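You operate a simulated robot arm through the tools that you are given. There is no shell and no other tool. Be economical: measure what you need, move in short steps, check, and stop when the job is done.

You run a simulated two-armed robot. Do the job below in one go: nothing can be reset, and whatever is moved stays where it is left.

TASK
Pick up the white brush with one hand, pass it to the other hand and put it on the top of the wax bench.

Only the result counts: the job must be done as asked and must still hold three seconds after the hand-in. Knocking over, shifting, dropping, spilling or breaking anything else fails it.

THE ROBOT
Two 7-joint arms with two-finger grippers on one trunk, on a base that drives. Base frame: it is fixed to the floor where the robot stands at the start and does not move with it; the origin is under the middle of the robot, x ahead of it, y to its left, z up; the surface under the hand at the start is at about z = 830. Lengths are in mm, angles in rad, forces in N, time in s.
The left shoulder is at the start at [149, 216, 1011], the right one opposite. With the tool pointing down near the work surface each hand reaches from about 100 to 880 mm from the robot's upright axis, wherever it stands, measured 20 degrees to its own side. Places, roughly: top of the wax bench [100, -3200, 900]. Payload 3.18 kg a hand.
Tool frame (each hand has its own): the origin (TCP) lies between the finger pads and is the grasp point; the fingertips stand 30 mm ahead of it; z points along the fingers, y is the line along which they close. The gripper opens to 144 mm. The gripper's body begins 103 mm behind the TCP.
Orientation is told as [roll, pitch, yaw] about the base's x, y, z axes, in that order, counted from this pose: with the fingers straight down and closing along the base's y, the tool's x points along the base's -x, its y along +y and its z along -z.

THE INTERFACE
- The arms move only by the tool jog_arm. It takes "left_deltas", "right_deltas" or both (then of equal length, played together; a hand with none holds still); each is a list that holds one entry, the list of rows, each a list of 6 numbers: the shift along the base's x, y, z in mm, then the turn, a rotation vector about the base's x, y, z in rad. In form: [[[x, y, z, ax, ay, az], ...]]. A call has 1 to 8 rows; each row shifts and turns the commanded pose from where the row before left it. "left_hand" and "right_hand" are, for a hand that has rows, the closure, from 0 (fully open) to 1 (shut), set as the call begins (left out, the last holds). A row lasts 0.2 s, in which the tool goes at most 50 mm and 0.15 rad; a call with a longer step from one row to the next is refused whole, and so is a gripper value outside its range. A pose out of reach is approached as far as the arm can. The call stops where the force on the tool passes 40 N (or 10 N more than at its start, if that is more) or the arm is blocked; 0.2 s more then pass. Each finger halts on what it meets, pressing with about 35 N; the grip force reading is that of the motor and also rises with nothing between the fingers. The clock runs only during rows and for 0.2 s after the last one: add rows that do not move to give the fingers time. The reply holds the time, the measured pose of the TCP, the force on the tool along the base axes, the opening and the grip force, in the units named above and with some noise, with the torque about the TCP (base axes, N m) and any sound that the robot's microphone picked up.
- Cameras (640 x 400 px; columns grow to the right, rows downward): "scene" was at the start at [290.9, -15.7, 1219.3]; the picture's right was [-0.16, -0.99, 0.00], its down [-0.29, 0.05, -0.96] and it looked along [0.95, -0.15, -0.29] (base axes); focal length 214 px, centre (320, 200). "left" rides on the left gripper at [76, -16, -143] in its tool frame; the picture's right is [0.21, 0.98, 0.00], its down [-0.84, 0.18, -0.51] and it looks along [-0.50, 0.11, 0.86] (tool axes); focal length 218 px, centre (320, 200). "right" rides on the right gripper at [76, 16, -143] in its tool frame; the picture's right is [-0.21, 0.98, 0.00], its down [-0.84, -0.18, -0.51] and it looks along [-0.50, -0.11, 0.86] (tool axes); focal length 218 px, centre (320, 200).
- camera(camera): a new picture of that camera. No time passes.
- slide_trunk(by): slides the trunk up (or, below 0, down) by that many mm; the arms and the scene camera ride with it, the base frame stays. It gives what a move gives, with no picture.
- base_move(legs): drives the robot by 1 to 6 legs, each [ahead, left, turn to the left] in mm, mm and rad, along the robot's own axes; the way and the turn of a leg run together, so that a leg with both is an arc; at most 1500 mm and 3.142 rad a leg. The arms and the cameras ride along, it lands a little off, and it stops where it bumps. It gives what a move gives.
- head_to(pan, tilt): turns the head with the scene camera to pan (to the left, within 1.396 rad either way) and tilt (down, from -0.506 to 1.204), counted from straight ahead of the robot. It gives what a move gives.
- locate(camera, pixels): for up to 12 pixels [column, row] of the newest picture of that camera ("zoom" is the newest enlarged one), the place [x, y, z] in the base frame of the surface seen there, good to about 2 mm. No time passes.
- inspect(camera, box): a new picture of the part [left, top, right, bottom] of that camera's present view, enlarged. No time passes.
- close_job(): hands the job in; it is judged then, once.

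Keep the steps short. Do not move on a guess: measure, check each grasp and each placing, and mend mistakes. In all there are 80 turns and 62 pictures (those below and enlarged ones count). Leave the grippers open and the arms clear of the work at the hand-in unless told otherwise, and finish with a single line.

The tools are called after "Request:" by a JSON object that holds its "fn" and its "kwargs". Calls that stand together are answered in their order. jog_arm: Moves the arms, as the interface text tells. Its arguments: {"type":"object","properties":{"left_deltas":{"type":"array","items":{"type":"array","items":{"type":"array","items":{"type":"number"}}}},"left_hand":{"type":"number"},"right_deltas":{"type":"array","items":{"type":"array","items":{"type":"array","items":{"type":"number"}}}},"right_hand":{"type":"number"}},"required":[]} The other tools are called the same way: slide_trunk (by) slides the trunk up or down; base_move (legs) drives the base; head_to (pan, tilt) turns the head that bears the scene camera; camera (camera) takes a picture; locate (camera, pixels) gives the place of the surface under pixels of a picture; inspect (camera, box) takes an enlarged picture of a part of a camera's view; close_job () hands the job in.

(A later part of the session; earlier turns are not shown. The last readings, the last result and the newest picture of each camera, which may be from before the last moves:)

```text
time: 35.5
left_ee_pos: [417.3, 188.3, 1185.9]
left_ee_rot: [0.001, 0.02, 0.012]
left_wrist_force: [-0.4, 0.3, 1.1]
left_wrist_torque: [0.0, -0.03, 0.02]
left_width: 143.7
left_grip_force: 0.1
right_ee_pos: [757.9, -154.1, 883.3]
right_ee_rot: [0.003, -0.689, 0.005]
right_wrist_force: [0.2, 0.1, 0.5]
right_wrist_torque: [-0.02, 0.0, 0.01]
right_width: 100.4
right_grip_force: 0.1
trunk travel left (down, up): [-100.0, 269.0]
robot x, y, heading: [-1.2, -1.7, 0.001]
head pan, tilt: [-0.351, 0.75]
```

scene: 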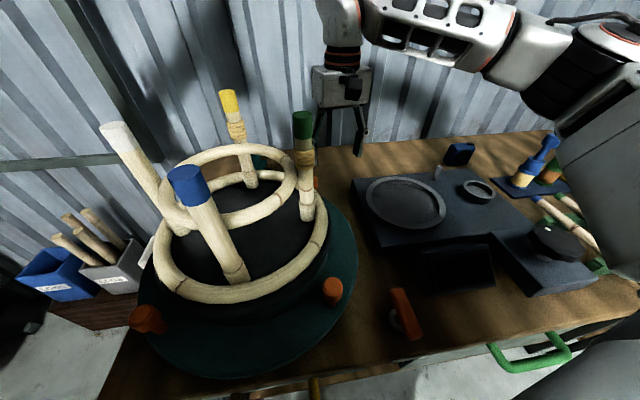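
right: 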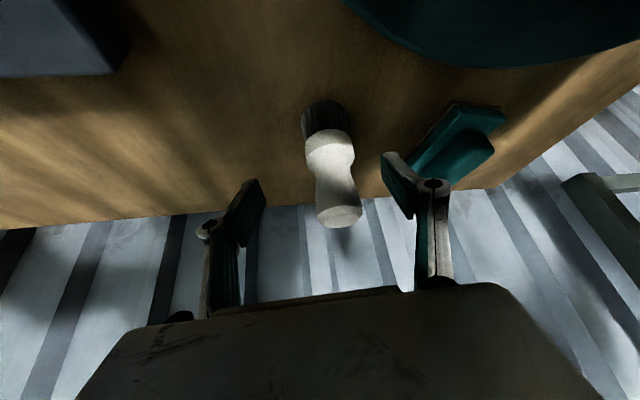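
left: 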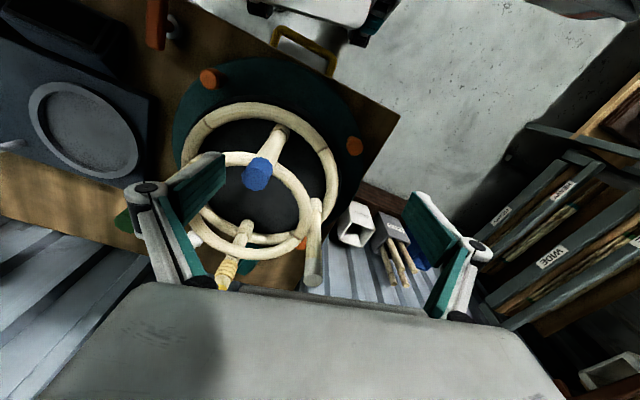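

Centred at y -154. Closing the right hand, with idle rows to give the fingers time.

Request:
{"fn": "jog_arm", "kwargs": {"right_deltas": [[[0, 0, 0, 0, 0, 0], [0, 0, 0, 0, 0, 0], [0, 0, 0, 0, 0, 0], [0, 0, 0, 0, 0, 0]]], "right_hand": 1}}

Request:
{"fn": "camera", "kwargs": {"camera": "right"}}

```text
time: 36.5
left_ee_pos: [416.1, 189.1, 1185.7]
left_ee_rot: [-0.001, 0.02, 0.009]
left_wrist_force: [-1.1, 0.4, 0.3]
left_wrist_torque: [0.01, 0.02, 0.01]
left_width: 143.9
left_grip_force: 0.1
right_ee_pos: [758.3, -154.7, 881.9]
right_ee_rot: [0.003, -0.687, 0.007]
right_wrist_force: [-0.5, 0.5, -0.1]
right_wrist_torque: [0.04, 0.02, -0.01]
right_width: 29.6
right_grip_force: 35.0
trunk travel left (down, up): [-100.0, 269.0]
robot x, y, heading: [3.9, -1.2, 0.002]
head pan, tilt: [-0.351, 0.75]
```

```text
32 pictures are left
```

right: 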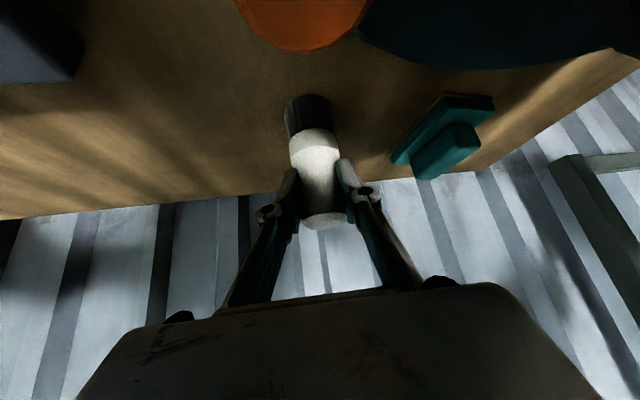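

The grip is good: 29.6 mm wide, 35 N. Lifting straight up a little, then backing off to the right, away from the stool.

Request:
{"fn": "jog_arm", "kwargs": {"right_deltas": [[[0, 0, 10, 0, 0, 0], [-3, -3, 15, 0, 0, 0], [-10, -15, 20, 0, 0, 0], [-15, -25, 20, 0, 0, 0], [-20, -30, 15, 0, 0, 0], [-20, -30, 10, 0, 0, 0], [0, 0, 0, 0, 0, 0]]]}}

Request:
{"fn": "camera", "kwargs": {"camera": "right"}}

```text
time: 38.1
left_ee_pos: [417.4, 189.6, 1184.7]
left_ee_rot: [-0.002, 0.022, 0.011]
left_wrist_force: [0.1, 0.5, 0.0]
left_wrist_torque: [-0.03, 0.03, 0.01]
left_width: 143.8
left_grip_force: 0.1
right_ee_pos: [691.6, -257.1, 970.1]
right_ee_rot: [0.002, -0.685, 0.007]
right_wrist_force: [-1.0, 0.2, -0.4]
right_wrist_torque: [0.0, 0.0, 0.01]
right_width: 29.9
right_grip_force: 35.6
trunk travel left (down, up): [-100.0, 269.0]
robot x, y, heading: [-2.7, -5.2, -0.001]
head pan, tilt: [-0.351, 0.75]
```

```text
31 pictures are left
```

right: 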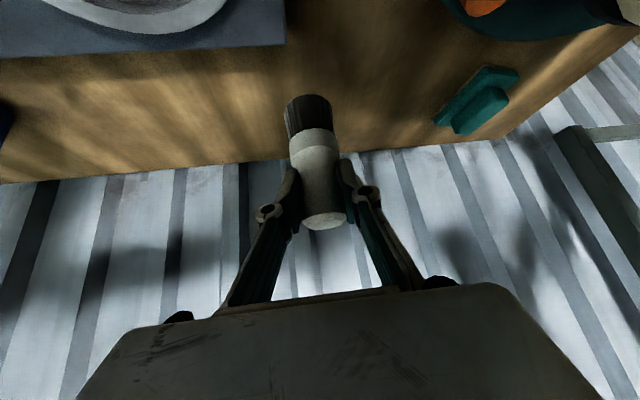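

The brush is held steadily and in the same pose. I'll retract toward the robot, clear of everything, and look towards the wax bench on the right.

Request:
{"fn": "jog_arm", "kwargs": {"right_deltas": [[[-30, -5, 15, 0, 0, 0], [-35, -5, 15, 0, 0, 0], [-35, -5, 15, 0, 0, 0], [-35, -5, 15, 0, 0, 0], [-35, -5, 15, 0, 0, 0], [-30, 0, 10, 0, 0, 0], [0, 0, 0, 0, 0, 0]]]}}

Request:
{"fn": "head_to", "kwargs": {"pan": -1.39, "tilt": 0.35}}

Request:
{"fn": "camera", "kwargs": {"camera": "scene"}}

```text
time: 39.7
left_ee_pos: [417.9, 189.3, 1185.3]
left_ee_rot: [0.0, 0.022, 0.011]
left_wrist_force: [0.3, -0.1, -0.4]
left_wrist_torque: [-0.01, -0.01, -0.03]
left_width: 144.1
left_grip_force: 0.2
right_ee_pos: [489.4, -282.4, 1055.3]
right_ee_rot: [0.002, -0.687, 0.01]
right_wrist_force: [0.3, -0.7, -0.4]
right_wrist_torque: [0.0, 0.01, 0.02]
right_width: 29.8
right_grip_force: 35.1
trunk travel left (down, up): [-100.0, 269.0]
robot x, y, heading: [0.2, 0.2, 0.003]
head pan, tilt: [-0.351, 0.75]
```

```text
time: 41.0
left_ee_pos: [417.4, 188.7, 1186.4]
left_ee_rot: [0.001, 0.021, 0.01]
left_wrist_force: [0.6, 0.5, 0.6]
left_wrist_torque: [0.0, 0.01, 0.01]
left_width: 144.2
left_grip_force: 0.1
right_ee_pos: [491.0, -282.4, 1055.4]
right_ee_rot: [0.002, -0.688, 0.007]
right_wrist_force: [-0.6, 1.0, -1.3]
right_wrist_torque: [0.0, 0.01, 0.01]
right_width: 29.9
right_grip_force: 34.5
trunk travel left (down, up): [-100.0, 269.0]
robot x, y, heading: [-2.8, 1.3, -0.001]
head pan, tilt: [-1.389, 0.351]
```

```text
30 pictures are left
```

scene: 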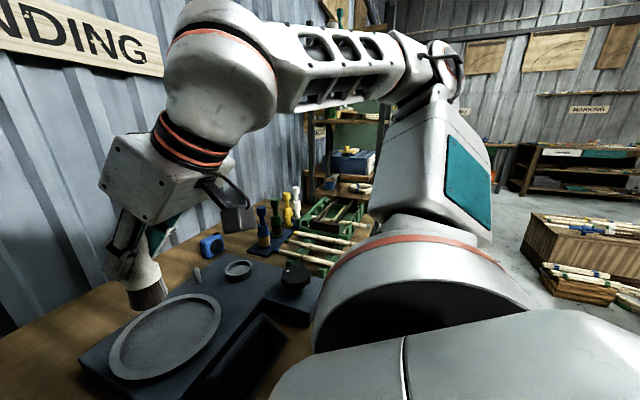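

The arm blocks this view. I'll back the base away from the bench by 400 mm, turn 90° right toward the wax bench side, and look again.

Request:
{"fn": "base_move", "kwargs": {"legs": [[-400, 0, 0]]}}

Request:
{"fn": "head_to", "kwargs": {"pan": -1.39, "tilt": 0.35}}

Request:
{"fn": "base_move", "kwargs": {"legs": [[0, 0, -0.8]]}}

Request:
{"fn": "camera", "kwargs": {"camera": "scene"}}

```text
time: 43.5
left_ee_pos: [16.8, 189.4, 1186.1]
left_ee_rot: [0.0, 0.022, 0.013]
left_wrist_force: [-0.5, 0.1, -0.7]
left_wrist_torque: [-0.01, 0.01, -0.02]
left_width: 143.9
left_grip_force: 0.0
right_ee_pos: [90.9, -281.7, 1056.6]
right_ee_rot: [0.001, -0.686, 0.012]
right_wrist_force: [-0.3, -0.2, -0.6]
right_wrist_torque: [-0.03, -0.04, -0.03]
right_width: 29.4
right_grip_force: 35.3
trunk travel left (down, up): [-100.0, 269.0]
robot x, y, heading: [-398.7, -3.0, 0.003]
head pan, tilt: [-1.389, 0.351]
```

```text
time: 44.1
left_ee_pos: [16.2, 189.4, 1185.5]
left_ee_rot: [0.0, 0.02, 0.011]
left_wrist_force: [0.4, -0.7, 0.7]
left_wrist_torque: [0.0, 0.01, 0.01]
left_width: 143.9
left_grip_force: 0.1
right_ee_pos: [91.1, -283.4, 1056.0]
right_ee_rot: [0.003, -0.688, 0.01]
right_wrist_force: [0.2, 0.8, -0.6]
right_wrist_torque: [-0.02, -0.02, -0.01]
right_width: 29.6
right_grip_force: 34.8
trunk travel left (down, up): [-100.0, 269.0]
robot x, y, heading: [-401.5, 1.0, -0.001]
head pan, tilt: [-1.389, 0.351]
```

```text
time: 46.6
left_ee_pos: [26.3, -167.6, 1186.1]
left_ee_rot: [0.0, 0.021, -0.786]
left_wrist_force: [0.2, -1.1, -0.4]
left_wrist_torque: [0.0, -0.01, 0.04]
left_width: 144.0
left_grip_force: 0.1
right_ee_pos: [-259.9, -549.9, 1056.8]
right_ee_rot: [0.001, -0.689, -0.792]
right_wrist_force: [-0.2, 0.0, -0.3]
right_wrist_torque: [0.02, -0.01, 0.03]
right_width: 29.5
right_grip_force: 34.9
trunk travel left (down, up): [-100.0, 269.0]
robot x, y, heading: [-397.9, -0.2, -0.796]
head pan, tilt: [-1.389, 0.351]
```

```text
29 pictures are left
```

scene: 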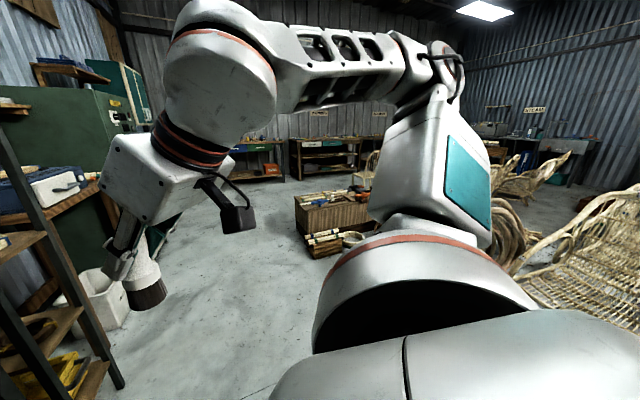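

There is open floor here. I'll turn the rest of the way, to -π/2, and look straight ahead and slightly left.

Request:
{"fn": "base_move", "kwargs": {"legs": [[0, 0, -0.77]]}}

Request:
{"fn": "head_to", "kwargs": {"pan": 0.0, "tilt": 0.3}}

Request:
{"fn": "camera", "kwargs": {"camera": "scene"}}

Request:
{"fn": "head_to", "kwargs": {"pan": 0.6, "tilt": 0.3}}

Request:
{"fn": "camera", "kwargs": {"camera": "scene"}}

```text
time: 49.0
left_ee_pos: [-205.8, -415.4, 1186.8]
left_ee_rot: [-0.001, 0.022, -1.548]
left_wrist_force: [0.5, -0.4, 0.2]
left_wrist_torque: [-0.01, -0.01, 0.01]
left_width: 143.8
left_grip_force: 0.1
right_ee_pos: [-676.6, -494.7, 1056.6]
right_ee_rot: [0.002, -0.687, -1.551]
right_wrist_force: [0.0, 0.4, -0.8]
right_wrist_torque: [-0.01, -0.02, -0.02]
right_width: 29.5
right_grip_force: 35.3
trunk travel left (down, up): [-100.0, 269.0]
robot x, y, heading: [-398.6, 0.8, -1.557]
head pan, tilt: [-1.389, 0.351]
```

```text
time: 50.5
left_ee_pos: [-206.6, -415.0, 1186.4]
left_ee_rot: [0.0, 0.022, -1.548]
left_wrist_force: [0.7, -0.4, 0.2]
left_wrist_torque: [0.01, 0.0, 0.02]
left_width: 144.2
left_grip_force: 0.1
right_ee_pos: [-675.8, -494.8, 1055.9]
right_ee_rot: [0.0, -0.689, -1.552]
right_wrist_force: [0.1, 1.1, -2.0]
right_wrist_torque: [0.01, 0.0, 0.02]
right_width: 29.3
right_grip_force: 35.2
trunk travel left (down, up): [-100.0, 269.0]
robot x, y, heading: [-400.7, -3.3, -1.561]
head pan, tilt: [0.0, 0.3]
```

```text
28 pictures are left
```

scene: 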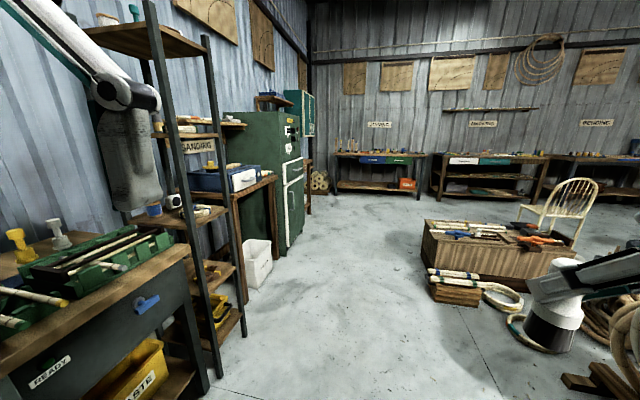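

```text
time: 51.5
left_ee_pos: [-206.6, -413.4, 1186.0]
left_ee_rot: [0.001, 0.022, -1.548]
left_wrist_force: [0.5, -0.5, -1.0]
left_wrist_torque: [-0.01, -0.02, 0.02]
left_width: 143.8
left_grip_force: 0.0
right_ee_pos: [-676.4, -494.5, 1054.6]
right_ee_rot: [0.0, -0.687, -1.551]
right_wrist_force: [-0.1, 0.8, -1.5]
right_wrist_torque: [0.01, -0.03, -0.02]
right_width: 29.6
right_grip_force: 35.0
trunk travel left (down, up): [-100.0, 269.0]
robot x, y, heading: [-398.5, 1.9, -1.558]
head pan, tilt: [0.6, 0.3]
```

```text
27 pictures are left
```

scene: 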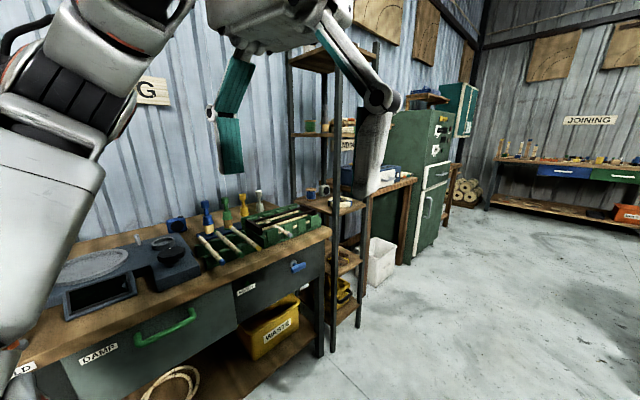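

This is open floor, so I'll do the handover here. The left hand will come in nearly horizontally from the robot's left (18° downward, closing fore-aft, camera upward) and take the ferrule about 51 mm below the right TCP. By my geometry the right fingertips clear the left fingers by about 6–10 mm. First I'll rotate the left hand in place, well to the left.

Request:
{"fn": "jog_arm", "kwargs": {"left_deltas": [[[0, -5, -8, 0.0688, 0.0706, 0.0959], [0, -5, -8, 0.0688, 0.0706, 0.0959], [0, -5, -8, 0.0688, 0.0706, 0.0959], [0, -5, -8, 0.0688, 0.0706, 0.0959], [0, -5, -8, 0.0688, 0.0706, 0.0959], [0, -5, -8, 0.0688, 0.0706, 0.0959], [0, -5, -8, 0.0688, 0.0706, 0.0959]]]}}

Request:
{"fn": "jog_arm", "kwargs": {"left_deltas": [[[0, -5, -8, 0.0688, 0.0706, 0.0959], [0, -5, -8, 0.0688, 0.0706, 0.0959], [0, -5, -8, 0.0688, 0.0706, 0.0959], [0, -5, -8, 0.0688, 0.0706, 0.0959], [0, -5, -8, 0.0688, 0.0706, 0.0959], [0, -5, -8, 0.0688, 0.0706, 0.0959], [0, -5, -8, 0.0688, 0.0706, 0.0959]]]}}

Request:
{"fn": "head_to", "kwargs": {"pan": 0.0, "tilt": 0.6}}

Request:
{"fn": "camera", "kwargs": {"camera": "scene"}}

```text
time: 53.1
left_ee_pos: [-205.7, -450.9, 1128.6]
left_ee_rot: [-0.328, 0.631, -0.957]
left_wrist_force: [-0.5, -1.0, 0.3]
left_wrist_torque: [-0.01, 0.03, 0.0]
left_width: 144.2
left_grip_force: 0.1
right_ee_pos: [-675.3, -495.1, 1056.3]
right_ee_rot: [-0.001, -0.687, -1.55]
right_wrist_force: [-0.4, -0.4, -1.0]
right_wrist_torque: [0.05, 0.03, -0.02]
right_width: 29.6
right_grip_force: 35.0
trunk travel left (down, up): [-100.0, 269.0]
robot x, y, heading: [-399.2, 0.3, -1.564]
head pan, tilt: [0.6, 0.3]
```

```text
time: 54.8
left_ee_pos: [-205.8, -484.7, 1074.3]
left_ee_rot: [0.033, 1.28, 0.051]
left_wrist_force: [-0.6, 0.5, -0.1]
left_wrist_torque: [-0.01, -0.04, 0.02]
left_width: 143.9
left_grip_force: 0.1
right_ee_pos: [-677.1, -495.2, 1056.8]
right_ee_rot: [-0.001, -0.687, -1.549]
right_wrist_force: [0.7, -0.3, -1.7]
right_wrist_torque: [0.02, 0.0, 0.02]
right_width: 29.4
right_grip_force: 35.4
trunk travel left (down, up): [-100.0, 269.0]
robot x, y, heading: [-402.2, 0.0, -1.555]
head pan, tilt: [0.6, 0.3]
```

```text
time: 55.8
left_ee_pos: [-205.6, -484.2, 1074.0]
left_ee_rot: [0.032, 1.279, 0.043]
left_wrist_force: [-0.2, 0.1, 0.4]
left_wrist_torque: [-0.02, -0.03, -0.03]
left_width: 144.2
left_grip_force: 0.1
right_ee_pos: [-675.6, -493.7, 1055.7]
right_ee_rot: [0.002, -0.687, -1.551]
right_wrist_force: [0.6, -0.7, -0.6]
right_wrist_torque: [0.01, -0.01, 0.01]
right_width: 29.4
right_grip_force: 34.9
trunk travel left (down, up): [-100.0, 269.0]
robot x, y, heading: [-402.0, -2.8, -1.556]
head pan, tilt: [0.0, 0.6]
```

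```text
26 pictures are left
```

scene: 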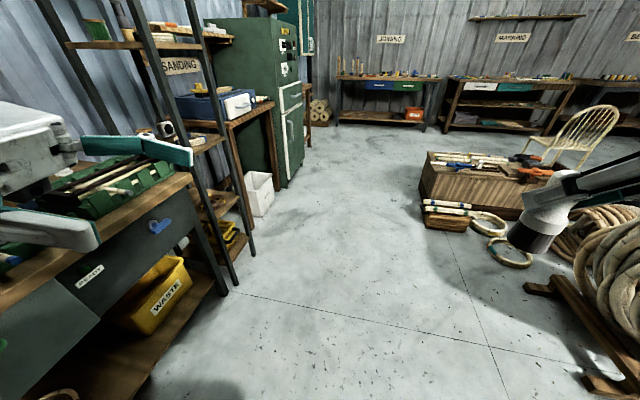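

The left hand is oriented as intended, pointing to the robot's right, 17° down, fingers fore-aft. Now I'll bring the right hand with the brush to the middle (x≈-420, y≈-484).

Request:
{"fn": "jog_arm", "kwargs": {"right_deltas": [[[35, 0, 0, 0, 0, 0], [37, 2, 0, 0, 0, 0], [37, 2, 0, 0, 0, 0], [37, 2, 0, 0, 0, 0], [37, 2, 0, 0, 0, 0], [37, 2, 0, 0, 0, 0], [35, 0, 0, 0, 0, 0], [0, 0, 0, 0, 0, 0]]]}}

Request:
{"fn": "camera", "kwargs": {"camera": "scene"}}

Request:
{"fn": "camera", "kwargs": {"camera": "left"}}

```text
time: 57.5
left_ee_pos: [-207.3, -484.0, 1074.7]
left_ee_rot: [0.032, 1.28, 0.047]
left_wrist_force: [-0.4, 0.9, 0.4]
left_wrist_torque: [0.01, -0.02, -0.04]
left_width: 144.0
left_grip_force: 0.0
right_ee_pos: [-523.5, -493.1, 1056.1]
right_ee_rot: [0.021, -0.679, -1.585]
right_wrist_force: [0.6, 0.0, -0.9]
right_wrist_torque: [0.0, -0.02, 0.0]
right_width: 29.5
right_grip_force: 34.9
right hand out of reach, approached as far as the arm can: row 5, 6, 7
trunk travel left (down, up): [-100.0, 269.0]
robot x, y, heading: [-403.2, 0.2, -1.561]
head pan, tilt: [0.0, 0.6]
```

```text
25 pictures are left
```

scene: 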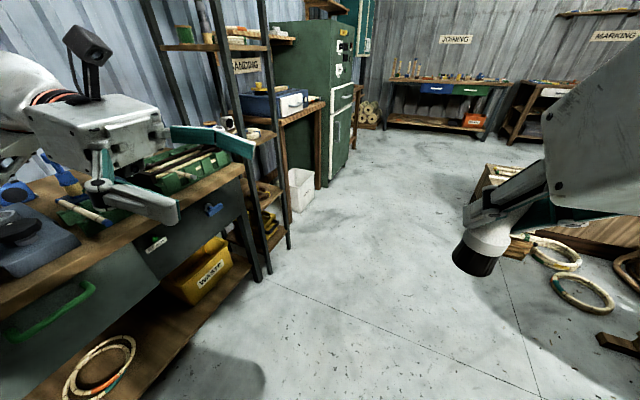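

```text
24 pictures are left
```

left: 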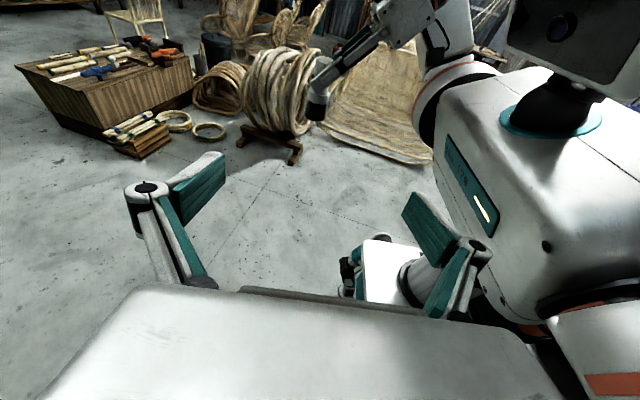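

The right hand stops at lateral -120 (x=-523). That's fine, since the left can reach across. I'll measure the brush precisely where it hangs now.

Request:
{"fn": "inspect", "kwargs": {"camera": "scene", "box": [430, 160, 590, 290]}}

Request:
{"fn": "locate", "kwargs": {"camera": "scene", "pixels": [[472, 262], [488, 240], [464, 240], [510, 246], [455, 255], [497, 272], [500, 220], [475, 225], [520, 195]]}}

Request:
{"fn": "locate", "kwargs": {"camera": "left", "pixels": [[316, 110], [320, 95], [318, 103], [325, 75]]}}

```text
3.08 times, centred on (510, 225) of scene
```

zoom: 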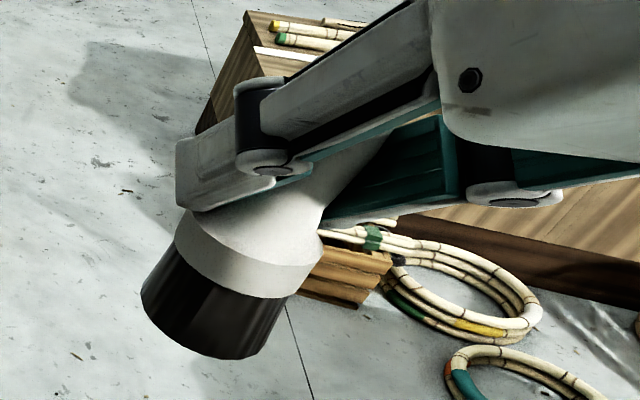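

```text
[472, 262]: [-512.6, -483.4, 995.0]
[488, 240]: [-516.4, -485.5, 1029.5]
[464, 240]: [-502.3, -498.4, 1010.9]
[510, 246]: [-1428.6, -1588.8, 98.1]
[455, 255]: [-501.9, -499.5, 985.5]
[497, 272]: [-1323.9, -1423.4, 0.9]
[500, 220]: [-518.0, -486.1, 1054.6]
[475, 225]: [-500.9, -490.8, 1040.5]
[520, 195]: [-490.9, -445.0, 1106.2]
```

```text
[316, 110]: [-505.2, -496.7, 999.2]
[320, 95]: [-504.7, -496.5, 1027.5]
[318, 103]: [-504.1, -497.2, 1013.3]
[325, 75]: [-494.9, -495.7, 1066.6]
```

The brush axis is at about [-522,-497] and the ferrule/bristle line at z≈1003. I'll move the left hand to a pre-grasp 120 mm short, at z 1005 and y -497.

Request:
{"fn": "jog_arm", "kwargs": {"left_deltas": [[[-20, -3, -18, 0, 0, 0], [-30, -3, -18, 0, 0, 0], [-35, -3, -18, 0, 0, 0], [-35, -2, -15, 0, 0, 0], [-35, -2, 0, 0, 0, 0], [-35, 0, 0, 0, 0, 0], [0, 0, 0, 0, 0, 0]]]}}

Request:
{"fn": "camera", "kwargs": {"camera": "left"}}

Request:
{"fn": "camera", "kwargs": {"camera": "scene"}}

```text
time: 59.1
left_ee_pos: [-395.6, -496.8, 1005.3]
left_ee_rot: [0.032, 1.278, 0.046]
left_wrist_force: [-0.3, 0.1, 0.2]
left_wrist_torque: [-0.02, 0.02, -0.01]
left_width: 144.1
left_grip_force: 0.0
right_ee_pos: [-522.6, -491.6, 1056.6]
right_ee_rot: [0.018, -0.68, -1.581]
right_wrist_force: [0.7, 0.0, -0.5]
right_wrist_torque: [0.03, 0.01, 0.02]
right_width: 29.2
right_grip_force: 35.1
trunk travel left (down, up): [-100.0, 269.0]
robot x, y, heading: [-399.3, 0.5, -1.557]
head pan, tilt: [0.0, 0.6]
```

```text
22 pictures are left
```

left: 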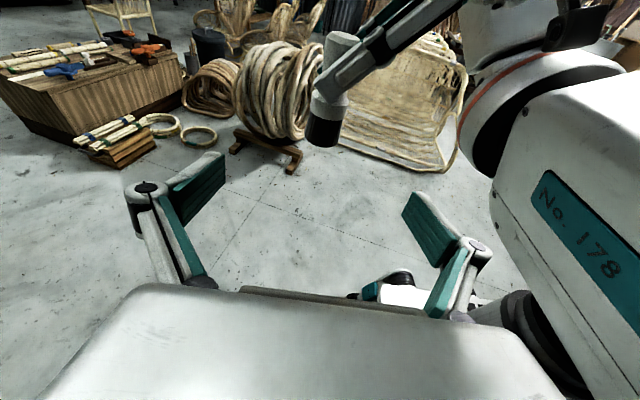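

```text
21 pictures are left
```

scene: 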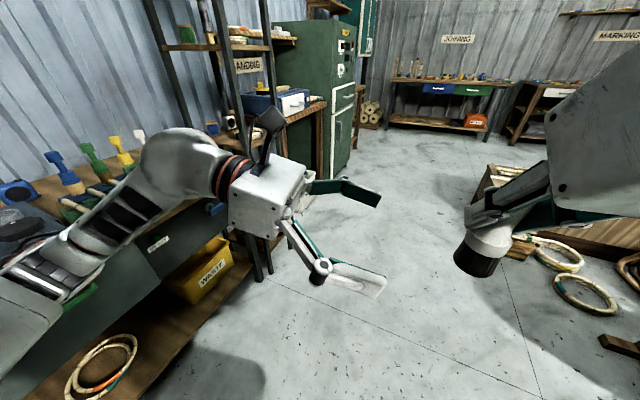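

The brush hangs centred between the left fingers. I'll advance 126 mm in small steps and check.

Request:
{"fn": "jog_arm", "kwargs": {"left_deltas": [[[-25, 0, 0, 0, 0, 0], [-25, 0, 0, 0, 0, 0], [-25, 0, 0, 0, 0, 0], [-20, 0, 0, 0, 0, 0], [-18, 0, 0, 0, 0, 0], [-13, 0, 0, 0, 0, 0], [0, 0, 0, 0, 0, 0]]]}}

Request:
{"fn": "camera", "kwargs": {"camera": "left"}}

Request:
{"fn": "locate", "kwargs": {"camera": "left", "pixels": [[320, 190], [310, 215], [300, 195], [345, 195], [320, 230], [330, 150]]}}

```text
time: 60.8
left_ee_pos: [-523.9, -497.1, 1004.7]
left_ee_rot: [0.033, 1.28, 0.05]
left_wrist_force: [0.5, 0.3, -0.7]
left_wrist_torque: [0.03, 0.02, -0.01]
left_width: 143.9
left_grip_force: 0.1
right_ee_pos: [-522.2, -492.0, 1056.5]
right_ee_rot: [0.015, -0.684, -1.576]
right_wrist_force: [0.0, 0.5, -0.8]
right_wrist_torque: [-0.01, -0.04, 0.0]
right_width: 29.4
right_grip_force: 34.5
trunk travel left (down, up): [-100.0, 269.0]
robot x, y, heading: [-399.2, -5.0, -1.555]
head pan, tilt: [0.0, 0.6]
```

```text
20 pictures are left
```

left: 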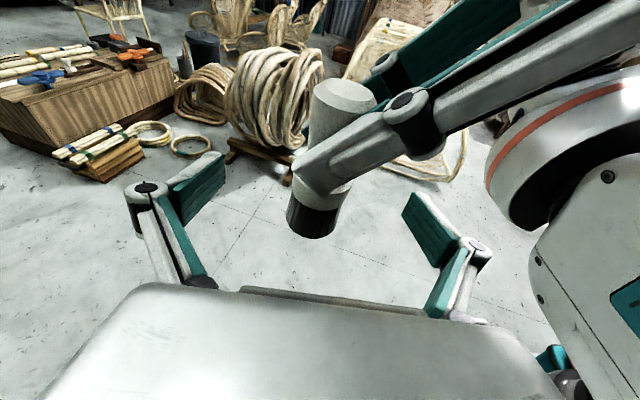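

```text
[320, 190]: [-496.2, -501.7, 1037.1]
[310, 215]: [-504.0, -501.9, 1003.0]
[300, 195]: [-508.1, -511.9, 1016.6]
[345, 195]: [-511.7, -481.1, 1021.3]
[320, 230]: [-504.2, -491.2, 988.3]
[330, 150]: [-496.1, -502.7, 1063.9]
```

The brush is centred (y from -512 to -481, axis ≈ -497). I'll close the left hand on it while the right keeps holding.

Request:
{"fn": "jog_arm", "kwargs": {"left_deltas": [[[0, 0, 0, 0, 0, 0], [0, 0, 0, 0, 0, 0], [0, 0, 0, 0, 0, 0], [0, 0, 0, 0, 0, 0], [0, 0, 0, 0, 0, 0]]], "left_hand": 1}}

Request:
{"fn": "camera", "kwargs": {"camera": "left"}}

```text
time: 62.0
left_ee_pos: [-521.6, -499.4, 1005.5]
left_ee_rot: [0.031, 1.28, 0.05]
left_wrist_force: [-0.9, -6.5, -0.6]
left_wrist_torque: [-0.04, 0.06, 0.03]
left_width: 39.1
left_grip_force: 35.2
right_ee_pos: [-521.2, -491.0, 1057.4]
right_ee_rot: [0.015, -0.683, -1.576]
right_wrist_force: [1.8, 5.8, 0.2]
right_wrist_torque: [0.38, -0.12, 0.02]
right_width: 29.1
right_grip_force: 34.4
trunk travel left (down, up): [-100.0, 269.0]
robot x, y, heading: [-402.2, 1.5, -1.558]
head pan, tilt: [0.0, 0.6]
```

```text
19 pictures are left
```

left: 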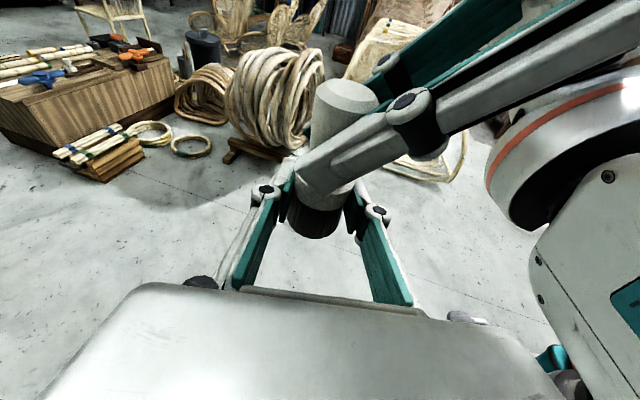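

Both hands hold it: left width 39 mm at 35 N, with only 6 N between them. I'll open the right hand only a little (to about 50 mm, so its finger doesn't sweep into the left finger), then back it out along its own axis.

Request:
{"fn": "jog_arm", "kwargs": {"right_deltas": [[[0, 0, 0, 0, 0, 0], [0, 0, 0, 0, 0, 0]]], "right_hand": 0.66}}

Request:
{"fn": "jog_arm", "kwargs": {"right_deltas": [[[0, 8, 10, 0, 0, 0], [0, 12, 15, 0, 0, 0], [0, 18, 22, 0, 0, 0], [0, 18, 22, 0, 0, 0], [0, 0, 0, 0, 0, 0]]]}}

Request:
{"fn": "camera", "kwargs": {"camera": "left"}}

```text
time: 62.5
left_ee_pos: [-522.5, -498.0, 1006.3]
left_ee_rot: [0.032, 1.279, 0.046]
left_wrist_force: [0.6, 0.0, 1.3]
left_wrist_torque: [-0.04, 0.01, 0.02]
left_width: 39.1
left_grip_force: 34.6
right_ee_pos: [-521.8, -490.3, 1056.5]
right_ee_rot: [0.016, -0.685, -1.572]
right_wrist_force: [1.1, -0.6, -0.2]
right_wrist_torque: [-0.01, 0.01, -0.01]
right_width: 48.8
right_grip_force: 0.2
trunk travel left (down, up): [-100.0, 269.0]
robot x, y, heading: [-401.0, -1.1, -1.56]
head pan, tilt: [0.0, 0.6]
```

```text
time: 63.8
left_ee_pos: [-523.5, -498.2, 1003.6]
left_ee_rot: [0.04, 1.278, 0.056]
left_wrist_force: [0.0, -0.3, -0.2]
left_wrist_torque: [0.0, 0.0, -0.02]
left_width: 39.6
left_grip_force: 35.0
right_ee_pos: [-530.9, -442.9, 1111.0]
right_ee_rot: [-0.002, -0.646, -1.583]
right_wrist_force: [-0.1, -0.8, 0.3]
right_wrist_torque: [-0.04, 0.02, 0.01]
right_width: 48.9
right_grip_force: 0.1
trunk travel left (down, up): [-100.0, 269.0]
robot x, y, heading: [-400.9, -1.8, -1.56]
head pan, tilt: [0.0, 0.6]
```

```text
18 pictures are left
```

left: 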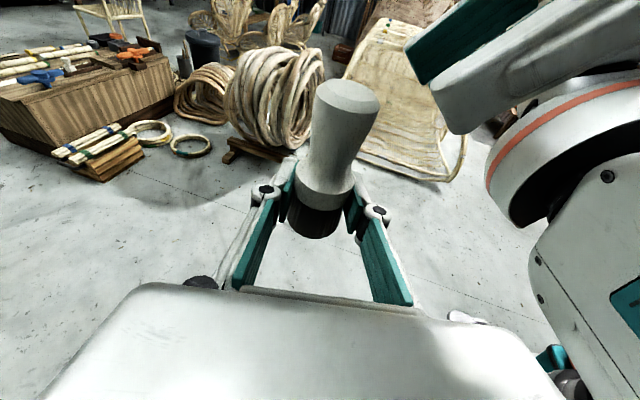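

Handover complete: only the left hand holds the brush, upright. Now the right hand goes out to the right and the left moves back toward its own side, then I'll look for the wax bench.

Request:
{"fn": "jog_arm", "kwargs": {"right_deltas": [[[-30, 0, 5, 0, 0, 0], [-35, 0, 0, 0, 0, 0], [-35, 0, 0, 0, 0, 0], [-35, 0, 0, 0, 0, 0], [-15, 0, 0, 0, 0, 0], [0, 0, 0, 0, 0, 0]]]}}

Request:
{"fn": "jog_arm", "kwargs": {"left_deltas": [[[25, 0, 5, 0, 0, 0], [35, 5, 10, 0, 0, 0], [35, 5, 10, 0, 0, 0], [35, 5, 10, 0, 0, 0], [35, 5, 10, 0, 0, 0], [25, 5, 10, 0, 0, 0], [20, 5, 5, 0, 0, 0], [0, 0, 0, 0, 0, 0]]]}}

Request:
{"fn": "head_to", "kwargs": {"pan": 0.1, "tilt": 0.2}}

Request:
{"fn": "camera", "kwargs": {"camera": "scene"}}

```text
time: 65.2
left_ee_pos: [-522.3, -497.5, 1004.4]
left_ee_rot: [0.032, 1.28, 0.046]
left_wrist_force: [-0.5, 0.7, -0.9]
left_wrist_torque: [0.0, 0.0, -0.03]
left_width: 39.3
left_grip_force: 35.3
right_ee_pos: [-667.1, -432.7, 1130.2]
right_ee_rot: [0.003, -0.688, -1.55]
right_wrist_force: [0.1, 0.5, 0.4]
right_wrist_torque: [0.02, 0.01, -0.04]
right_width: 49.0
right_grip_force: 0.2
trunk travel left (down, up): [-100.0, 269.0]
robot x, y, heading: [-398.7, 0.8, -1.555]
head pan, tilt: [0.0, 0.6]
```

```text
time: 67.0
left_ee_pos: [-311.7, -467.9, 1064.2]
left_ee_rot: [0.033, 1.279, 0.049]
left_wrist_force: [0.6, 0.5, -1.1]
left_wrist_torque: [-0.01, 0.04, 0.0]
left_width: 39.5
left_grip_force: 35.1
right_ee_pos: [-668.6, -434.1, 1129.8]
right_ee_rot: [0.001, -0.687, -1.551]
right_wrist_force: [0.1, -0.5, 0.0]
right_wrist_torque: [0.0, 0.02, -0.04]
right_width: 48.9
right_grip_force: 0.0
trunk travel left (down, up): [-100.0, 269.0]
robot x, y, heading: [-399.3, 1.8, -1.558]
head pan, tilt: [0.0, 0.6]
```

```text
time: 67.8
left_ee_pos: [-311.7, -468.0, 1064.7]
left_ee_rot: [0.031, 1.28, 0.047]
left_wrist_force: [-0.1, 0.1, -0.1]
left_wrist_torque: [0.0, 0.02, 0.01]
left_width: 39.1
left_grip_force: 34.9
right_ee_pos: [-668.1, -432.5, 1129.7]
right_ee_rot: [0.002, -0.687, -1.552]
right_wrist_force: [-0.2, -0.6, 0.8]
right_wrist_torque: [-0.05, -0.01, 0.01]
right_width: 49.0
right_grip_force: 0.2
trunk travel left (down, up): [-100.0, 269.0]
robot x, y, heading: [-399.1, 1.3, -1.559]
head pan, tilt: [0.099, 0.201]
```

```text
17 pictures are left
```

scene: 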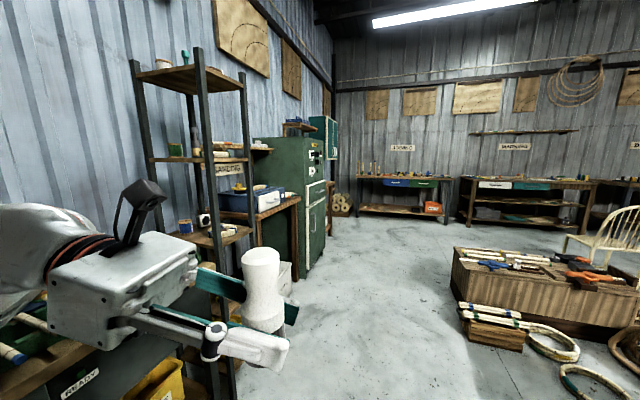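

Request:
{"fn": "locate", "kwargs": {"camera": "scene", "pixels": [[400, 177], [420, 212], [275, 192], [295, 275], [325, 200], [308, 265], [480, 180], [225, 210], [460, 250], [570, 260], [338, 205], [480, 310]]}}

Request:
{"fn": "inspect", "kwargs": {"camera": "scene", "box": [200, 100, 460, 290]}}

```text
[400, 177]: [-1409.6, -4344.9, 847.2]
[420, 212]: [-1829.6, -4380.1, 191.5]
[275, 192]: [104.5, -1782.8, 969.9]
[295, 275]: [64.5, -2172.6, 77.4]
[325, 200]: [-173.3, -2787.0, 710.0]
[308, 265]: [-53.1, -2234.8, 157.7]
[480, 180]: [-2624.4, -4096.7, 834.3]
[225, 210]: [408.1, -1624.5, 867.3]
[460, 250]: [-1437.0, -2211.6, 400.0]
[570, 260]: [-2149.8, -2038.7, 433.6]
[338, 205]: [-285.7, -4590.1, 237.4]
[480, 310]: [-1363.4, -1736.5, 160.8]
```

```text
2.11 times, centred on (330, 195) of scene
```

zoom: 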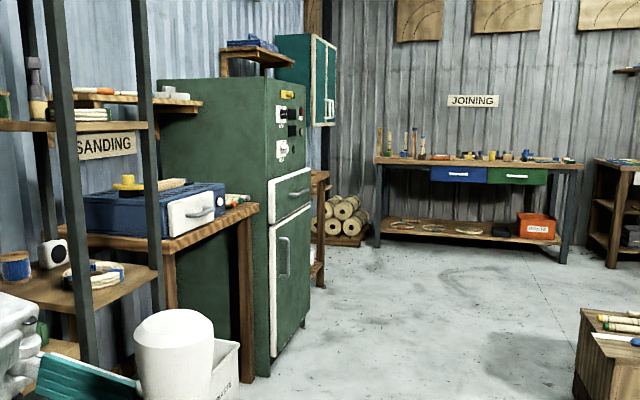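

The dryer's front is at x≈-173, y from -2235 to -2787. The wax bench stands just beyond it against the +x wall (target [100,-3200]), so I should approach along x≈-760. I'll shift right 360, then go forward in two legs, and look again.

Request:
{"fn": "base_move", "kwargs": {"legs": [[0, -360, 0], [1400, 0, 0], [1300, 0, 0]]}}

Request:
{"fn": "head_to", "kwargs": {"pan": 0.9, "tilt": 0.35}}

Request:
{"fn": "camera", "kwargs": {"camera": "scene"}}

```text
time: 82.0
left_ee_pos: [-680.9, -2695.9, 1069.3]
left_ee_rot: [0.007, 1.271, -0.005]
left_wrist_force: [-0.1, 0.4, -0.4]
left_wrist_torque: [0.0, -0.01, 0.04]
left_width: 39.4
left_grip_force: 34.9
right_ee_pos: [-1035.8, -2657.2, 1130.8]
right_ee_rot: [0.017, -0.699, -1.577]
right_wrist_force: [0.6, -0.1, 0.4]
right_wrist_torque: [-0.04, 0.01, -0.05]
right_width: 49.0
right_grip_force: 0.0
trunk travel left (down, up): [-100.0, 269.0]
robot x, y, heading: [-749.3, -2236.0, -1.572]
head pan, tilt: [0.099, 0.201]
stopped in leg 3: the robot was blocked; the commanded pose is now the measured one
```

```text
time: 83.1
left_ee_pos: [-682.7, -2699.5, 1067.0]
left_ee_rot: [0.031, 1.267, 0.025]
left_wrist_force: [-0.7, -0.3, -1.1]
left_wrist_torque: [-0.04, 0.03, 0.0]
left_width: 39.4
left_grip_force: 35.0
right_ee_pos: [-1035.6, -2660.0, 1128.0]
right_ee_rot: [0.022, -0.694, -1.579]
right_wrist_force: [0.6, 0.7, -0.2]
right_wrist_torque: [0.0, -0.01, 0.0]
right_width: 48.9
right_grip_force: 0.1
trunk travel left (down, up): [-100.0, 269.0]
robot x, y, heading: [-748.5, -2239.7, -1.577]
head pan, tilt: [0.901, 0.351]
```

```text
15 pictures are left
```

scene: 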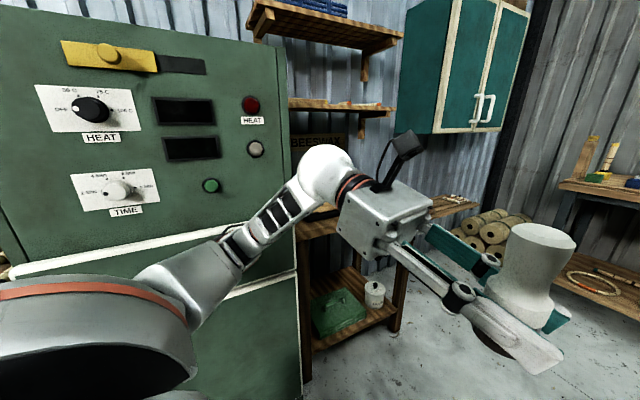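

The base stopped at y=-2236, so something bumped, possibly the left elbow near the dryer. I'll measure the elbow, the dryer face and the bench.

Request:
{"fn": "locate", "kwargs": {"camera": "scene", "pixels": [[240, 245], [215, 245], [200, 305], [260, 120], [240, 350], [293, 300], [315, 228], [445, 207], [480, 200], [400, 290], [60, 200], [330, 150]]}}

Request:
{"fn": "head_to", "kwargs": {"pan": 0.35, "tilt": 1.1}}

Request:
{"fn": "camera", "kwargs": {"camera": "scene"}}

```text
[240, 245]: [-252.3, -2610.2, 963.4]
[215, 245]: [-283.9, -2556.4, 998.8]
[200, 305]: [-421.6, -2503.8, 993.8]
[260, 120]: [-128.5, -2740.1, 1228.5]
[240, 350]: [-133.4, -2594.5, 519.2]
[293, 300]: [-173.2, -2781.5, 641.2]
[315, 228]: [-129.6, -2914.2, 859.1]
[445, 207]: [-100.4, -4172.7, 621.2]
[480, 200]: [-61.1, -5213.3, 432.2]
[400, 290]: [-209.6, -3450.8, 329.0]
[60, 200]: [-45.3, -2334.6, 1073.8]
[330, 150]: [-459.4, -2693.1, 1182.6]
```

```text
time: 84.2
left_ee_pos: [-681.5, -2700.9, 1067.2]
left_ee_rot: [0.032, 1.269, 0.024]
left_wrist_force: [0.0, 0.7, -1.4]
left_wrist_torque: [-0.02, 0.02, 0.03]
left_width: 39.3
left_grip_force: 34.4
right_ee_pos: [-1037.0, -2660.4, 1128.0]
right_ee_rot: [0.022, -0.694, -1.577]
right_wrist_force: [0.3, 0.1, -0.6]
right_wrist_torque: [0.02, 0.02, -0.03]
right_width: 48.9
right_grip_force: 0.0
trunk travel left (down, up): [-100.0, 269.0]
robot x, y, heading: [-745.8, -2234.8, -1.577]
head pan, tilt: [0.351, 1.1]
```

```text
14 pictures are left
```

scene: 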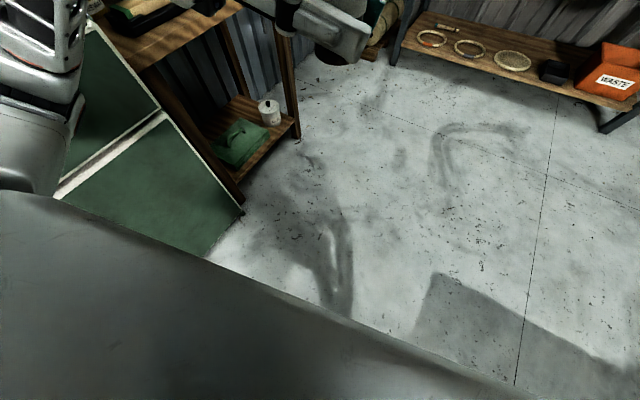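

The floor ahead is clear. The left elbow at about [-250,-2610] is what met the dryer front. I'll shift right 260 mm, straight away from it, then go forward to y≈-3150.

Request:
{"fn": "base_move", "kwargs": {"legs": [[0, -260, 0], [900, 0, 0]]}}

Request:
{"fn": "base_move", "kwargs": {"legs": [[0, 0, 1.57]]}}

Request:
{"fn": "head_to", "kwargs": {"pan": 0.0, "tilt": 0.45}}

Request:
{"fn": "camera", "kwargs": {"camera": "scene"}}

```text
time: 91.4
left_ee_pos: [-924.8, -3605.6, 1064.3]
left_ee_rot: [0.043, 1.28, 0.041]
left_wrist_force: [-0.8, -0.5, -1.2]
left_wrist_torque: [0.02, -0.01, -0.02]
left_width: 39.3
left_grip_force: 35.0
right_ee_pos: [-1279.9, -3566.8, 1129.7]
right_ee_rot: [0.002, -0.688, -1.566]
right_wrist_force: [-0.7, 0.5, -0.5]
right_wrist_torque: [-0.02, 0.0, 0.02]
right_width: 48.9
right_grip_force: 0.1
trunk travel left (down, up): [-100.0, 269.0]
robot x, y, heading: [-1008.5, -3137.7, -1.571]
head pan, tilt: [0.351, 1.1]
```

```text
time: 95.6
left_ee_pos: [-538.5, -3056.1, 1064.6]
left_ee_rot: [0.045, 1.281, 1.612]
left_wrist_force: [0.2, 0.0, -1.4]
left_wrist_torque: [0.02, -0.02, 0.0]
left_width: 39.2
left_grip_force: 34.8
right_ee_pos: [-576.7, -3411.5, 1130.3]
right_ee_rot: [0.002, -0.688, 0.007]
right_wrist_force: [0.9, 1.0, -0.5]
right_wrist_torque: [-0.02, 0.03, 0.0]
right_width: 48.7
right_grip_force: 0.1
trunk travel left (down, up): [-100.0, 269.0]
robot x, y, heading: [-1007.5, -3138.5, -0.001]
head pan, tilt: [0.351, 1.1]
```

```text
time: 96.7
left_ee_pos: [-537.9, -3055.4, 1064.7]
left_ee_rot: [0.044, 1.281, 1.611]
left_wrist_force: [0.5, -0.3, -0.7]
left_wrist_torque: [0.0, 0.0, 0.01]
left_width: 39.1
left_grip_force: 34.9
right_ee_pos: [-576.8, -3412.1, 1130.2]
right_ee_rot: [0.001, -0.688, 0.005]
right_wrist_force: [0.5, 0.8, 0.4]
right_wrist_torque: [0.02, 0.0, -0.04]
right_width: 49.0
right_grip_force: 0.0
trunk travel left (down, up): [-100.0, 269.0]
robot x, y, heading: [-1006.8, -3139.0, -0.004]
head pan, tilt: [0.0, 0.45]
```

```text
13 pictures are left
```

scene: 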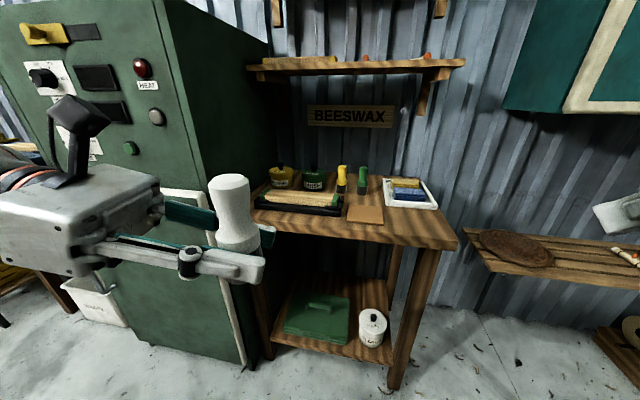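

The wax bench is straight ahead. I'll measure its top, edges and free areas.

Request:
{"fn": "locate", "kwargs": {"camera": "scene", "pixels": [[450, 240], [280, 222], [400, 225], [320, 220], [420, 215], [300, 200], [365, 214], [410, 200], [340, 205], [385, 235], [240, 350], [345, 226]]}}

Request:
{"fn": "inspect", "kwargs": {"camera": "scene", "box": [230, 150, 470, 260]}}

```text
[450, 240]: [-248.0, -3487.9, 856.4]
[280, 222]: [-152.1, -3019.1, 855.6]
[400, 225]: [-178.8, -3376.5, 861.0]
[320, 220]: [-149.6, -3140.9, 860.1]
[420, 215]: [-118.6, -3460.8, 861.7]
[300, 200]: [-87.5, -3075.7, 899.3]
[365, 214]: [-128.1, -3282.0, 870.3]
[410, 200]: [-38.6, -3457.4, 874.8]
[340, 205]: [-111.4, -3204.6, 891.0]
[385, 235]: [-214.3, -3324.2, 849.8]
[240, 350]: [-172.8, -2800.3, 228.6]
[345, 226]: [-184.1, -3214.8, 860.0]
```

```text
2.67 times, centred on (350, 205) of scene
```

zoom: 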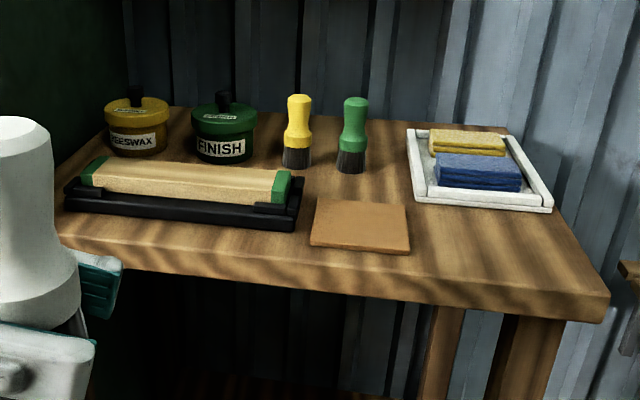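

The bench top is at z≈861. Its front edge runs obliquely from [-152,-3019] to [-248,-3488]. The clear patch right of the wooden square and in front of the white tray is around [-165,-3415]. I'll drive forward 250 and right 280, then yaw the left hand +0.7 so its body stays off the bench.

Request:
{"fn": "base_move", "kwargs": {"legs": [[0, -280, 0], [250, 0, 0]]}}

Request:
{"fn": "jog_arm", "kwargs": {"left_deltas": [[[0, 0, 0, 0, 0, 0.1], [0, 0, 0, 0, 0, 0.12], [0, 0, 0, 0, 0, 0.12], [0, 0, 0, 0, 0, 0.12], [0, 0, 0, 0, 0, 0.12], [0, 0, 0, 0, 0, 0.12], [0, 0, 0, 0, 0, 0]]]}}

Request:
{"fn": "head_to", "kwargs": {"pan": 0.0, "tilt": 0.7}}

Request:
{"fn": "camera", "kwargs": {"camera": "scene"}}

```text
time: 101.1
left_ee_pos: [-290.3, -3333.8, 1064.3]
left_ee_rot: [0.044, 1.283, 1.613]
left_wrist_force: [0.4, -0.7, -0.2]
left_wrist_torque: [-0.02, 0.0, -0.03]
left_width: 39.0
left_grip_force: 35.0
right_ee_pos: [-328.5, -3688.8, 1130.2]
right_ee_rot: [0.003, -0.689, 0.008]
right_wrist_force: [0.5, -0.5, 1.0]
right_wrist_torque: [0.0, 0.01, 0.03]
right_width: 49.0
right_grip_force: 0.1
trunk travel left (down, up): [-100.0, 269.0]
robot x, y, heading: [-757.8, -3417.4, 0.003]
head pan, tilt: [0.0, 0.45]
```

```text
time: 102.7
left_ee_pos: [-230.5, -3332.8, 1102.1]
left_ee_rot: [0.047, 1.279, 2.317]
left_wrist_force: [-0.3, 0.3, -1.8]
left_wrist_torque: [-0.01, 0.0, 0.01]
left_width: 39.4
left_grip_force: 35.3
left hand out of reach, approached as far as the arm can: row 3, 4, 5, 6
right_ee_pos: [-329.4, -3688.5, 1129.8]
right_ee_rot: [0.002, -0.686, 0.01]
right_wrist_force: [0.5, 0.2, 0.9]
right_wrist_torque: [-0.03, -0.01, -0.04]
right_width: 49.2
right_grip_force: 0.1
trunk travel left (down, up): [-100.0, 269.0]
robot x, y, heading: [-758.7, -3417.8, 0.001]
head pan, tilt: [0.0, 0.45]
```

```text
time: 103.5
left_ee_pos: [-231.9, -3334.8, 1103.2]
left_ee_rot: [0.044, 1.279, 2.311]
left_wrist_force: [0.3, 0.6, -1.4]
left_wrist_torque: [-0.02, 0.02, 0.04]
left_width: 39.2
left_grip_force: 35.1
right_ee_pos: [-327.7, -3688.9, 1129.1]
right_ee_rot: [0.001, -0.689, 0.01]
right_wrist_force: [-0.1, -0.3, -1.0]
right_wrist_torque: [0.0, 0.0, 0.0]
right_width: 49.1
right_grip_force: 0.0
trunk travel left (down, up): [-100.0, 269.0]
robot x, y, heading: [-759.5, -3415.8, 0.008]
head pan, tilt: [0.0, 0.7]
```

```text
11 pictures are left
```

scene: 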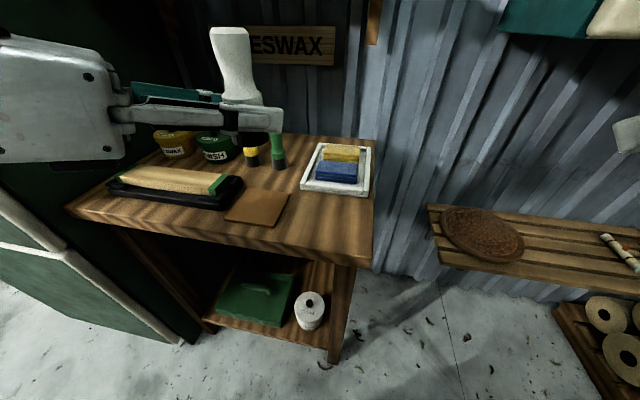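

The yaw worked and the hand is at [-232,-3334,1103]. I'll measure the free patch precisely from this better view.

Request:
{"fn": "locate", "kwargs": {"camera": "scene", "pixels": [[320, 225], [330, 210], [345, 225], [300, 240], [285, 222], [288, 196], [335, 193], [302, 187], [365, 195], [320, 248], [235, 60], [240, 90]]}}

```text
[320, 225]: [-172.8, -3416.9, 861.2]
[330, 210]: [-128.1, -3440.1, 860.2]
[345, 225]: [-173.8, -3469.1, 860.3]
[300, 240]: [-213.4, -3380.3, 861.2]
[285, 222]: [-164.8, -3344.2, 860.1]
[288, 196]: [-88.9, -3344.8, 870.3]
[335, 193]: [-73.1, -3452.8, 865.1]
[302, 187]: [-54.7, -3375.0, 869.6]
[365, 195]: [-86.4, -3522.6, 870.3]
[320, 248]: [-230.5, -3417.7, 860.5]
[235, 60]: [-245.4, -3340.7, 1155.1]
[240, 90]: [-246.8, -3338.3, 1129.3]
```

The free patch is [-155,-3415]. Tray front at x≈-80, wooden square edge at y≈-3342, bench edge at x≈-238, surface z 861. I'll lower to z≈960 first, then move over the spot.

Request:
{"fn": "jog_arm", "kwargs": {"left_deltas": [[[0, -5, -36, 0, 0, 0], [0, -5, -36, 0, 0, 0], [0, -5, -36, 0, 0, 0], [10, -10, -33, 0, 0, 0], [22, -18, 0, 0, 0, 0], [22, -18, 0, 0, 0, 0], [23, -20, 0, 0, 0, 0], [0, 0, 0, 0, 0, 0]]]}}

Request:
{"fn": "camera", "kwargs": {"camera": "scene"}}

```text
time: 105.3
left_ee_pos: [-114.3, -3421.9, 979.3]
left_ee_rot: [0.043, 1.28, 2.313]
left_wrist_force: [0.8, 0.0, -1.1]
left_wrist_torque: [0.0, -0.01, 0.0]
left_width: 39.3
left_grip_force: 34.9
left hand out of reach, approached as far as the arm can: row 1, 2, 3
right_ee_pos: [-328.7, -3688.5, 1130.4]
right_ee_rot: [0.002, -0.69, 0.008]
right_wrist_force: [1.1, 0.3, -0.3]
right_wrist_torque: [0.01, -0.06, -0.03]
right_width: 48.8
right_grip_force: 0.0
trunk travel left (down, up): [-100.0, 269.0]
robot x, y, heading: [-759.4, -3417.0, 0.001]
head pan, tilt: [0.0, 0.7]
```

```text
10 pictures are left
```

scene: 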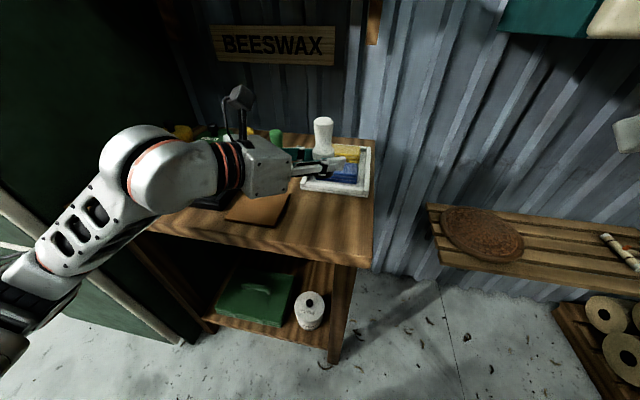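

The hand overshot to x=-114. I'll correct back to [-155,-3415] and lower to z≈940, watching the forearm clear the bench.

Request:
{"fn": "jog_arm", "kwargs": {"left_deltas": [[[-15, 2, 0, 0, 0, 0], [-15, 2, 0, 0, 0, 0], [-11, 3, 0, 0, 0, 0], [0, 0, -15, 0, 0, 0], [0, 0, -15, 0, 0, 0], [0, 0, -10, 0, 0, 0], [0, 0, 0, 0, 0, 0]]]}}

Request:
{"fn": "camera", "kwargs": {"camera": "scene"}}

```text
time: 106.9
left_ee_pos: [-153.9, -3413.2, 940.2]
left_ee_rot: [0.047, 1.282, 2.316]
left_wrist_force: [-0.1, -0.3, -0.9]
left_wrist_torque: [0.05, 0.0, -0.05]
left_width: 39.2
left_grip_force: 34.9
right_ee_pos: [-328.6, -3690.9, 1130.5]
right_ee_rot: [0.001, -0.688, 0.007]
right_wrist_force: [-0.3, -0.2, 0.0]
right_wrist_torque: [-0.02, 0.0, -0.05]
right_width: 49.1
right_grip_force: 0.0
trunk travel left (down, up): [-100.0, 269.0]
robot x, y, heading: [-757.6, -3418.4, -0.004]
head pan, tilt: [0.0, 0.7]
```

```text
9 pictures are left
```

scene: 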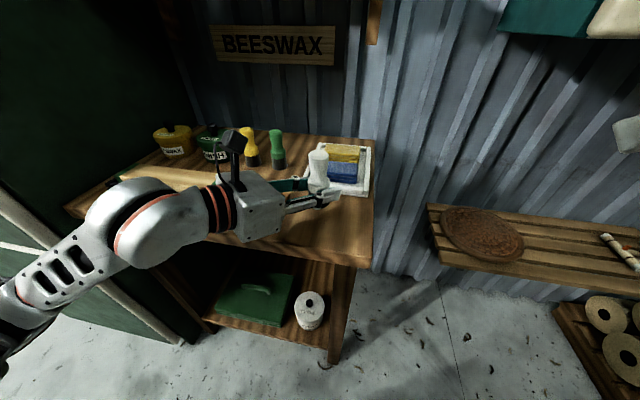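

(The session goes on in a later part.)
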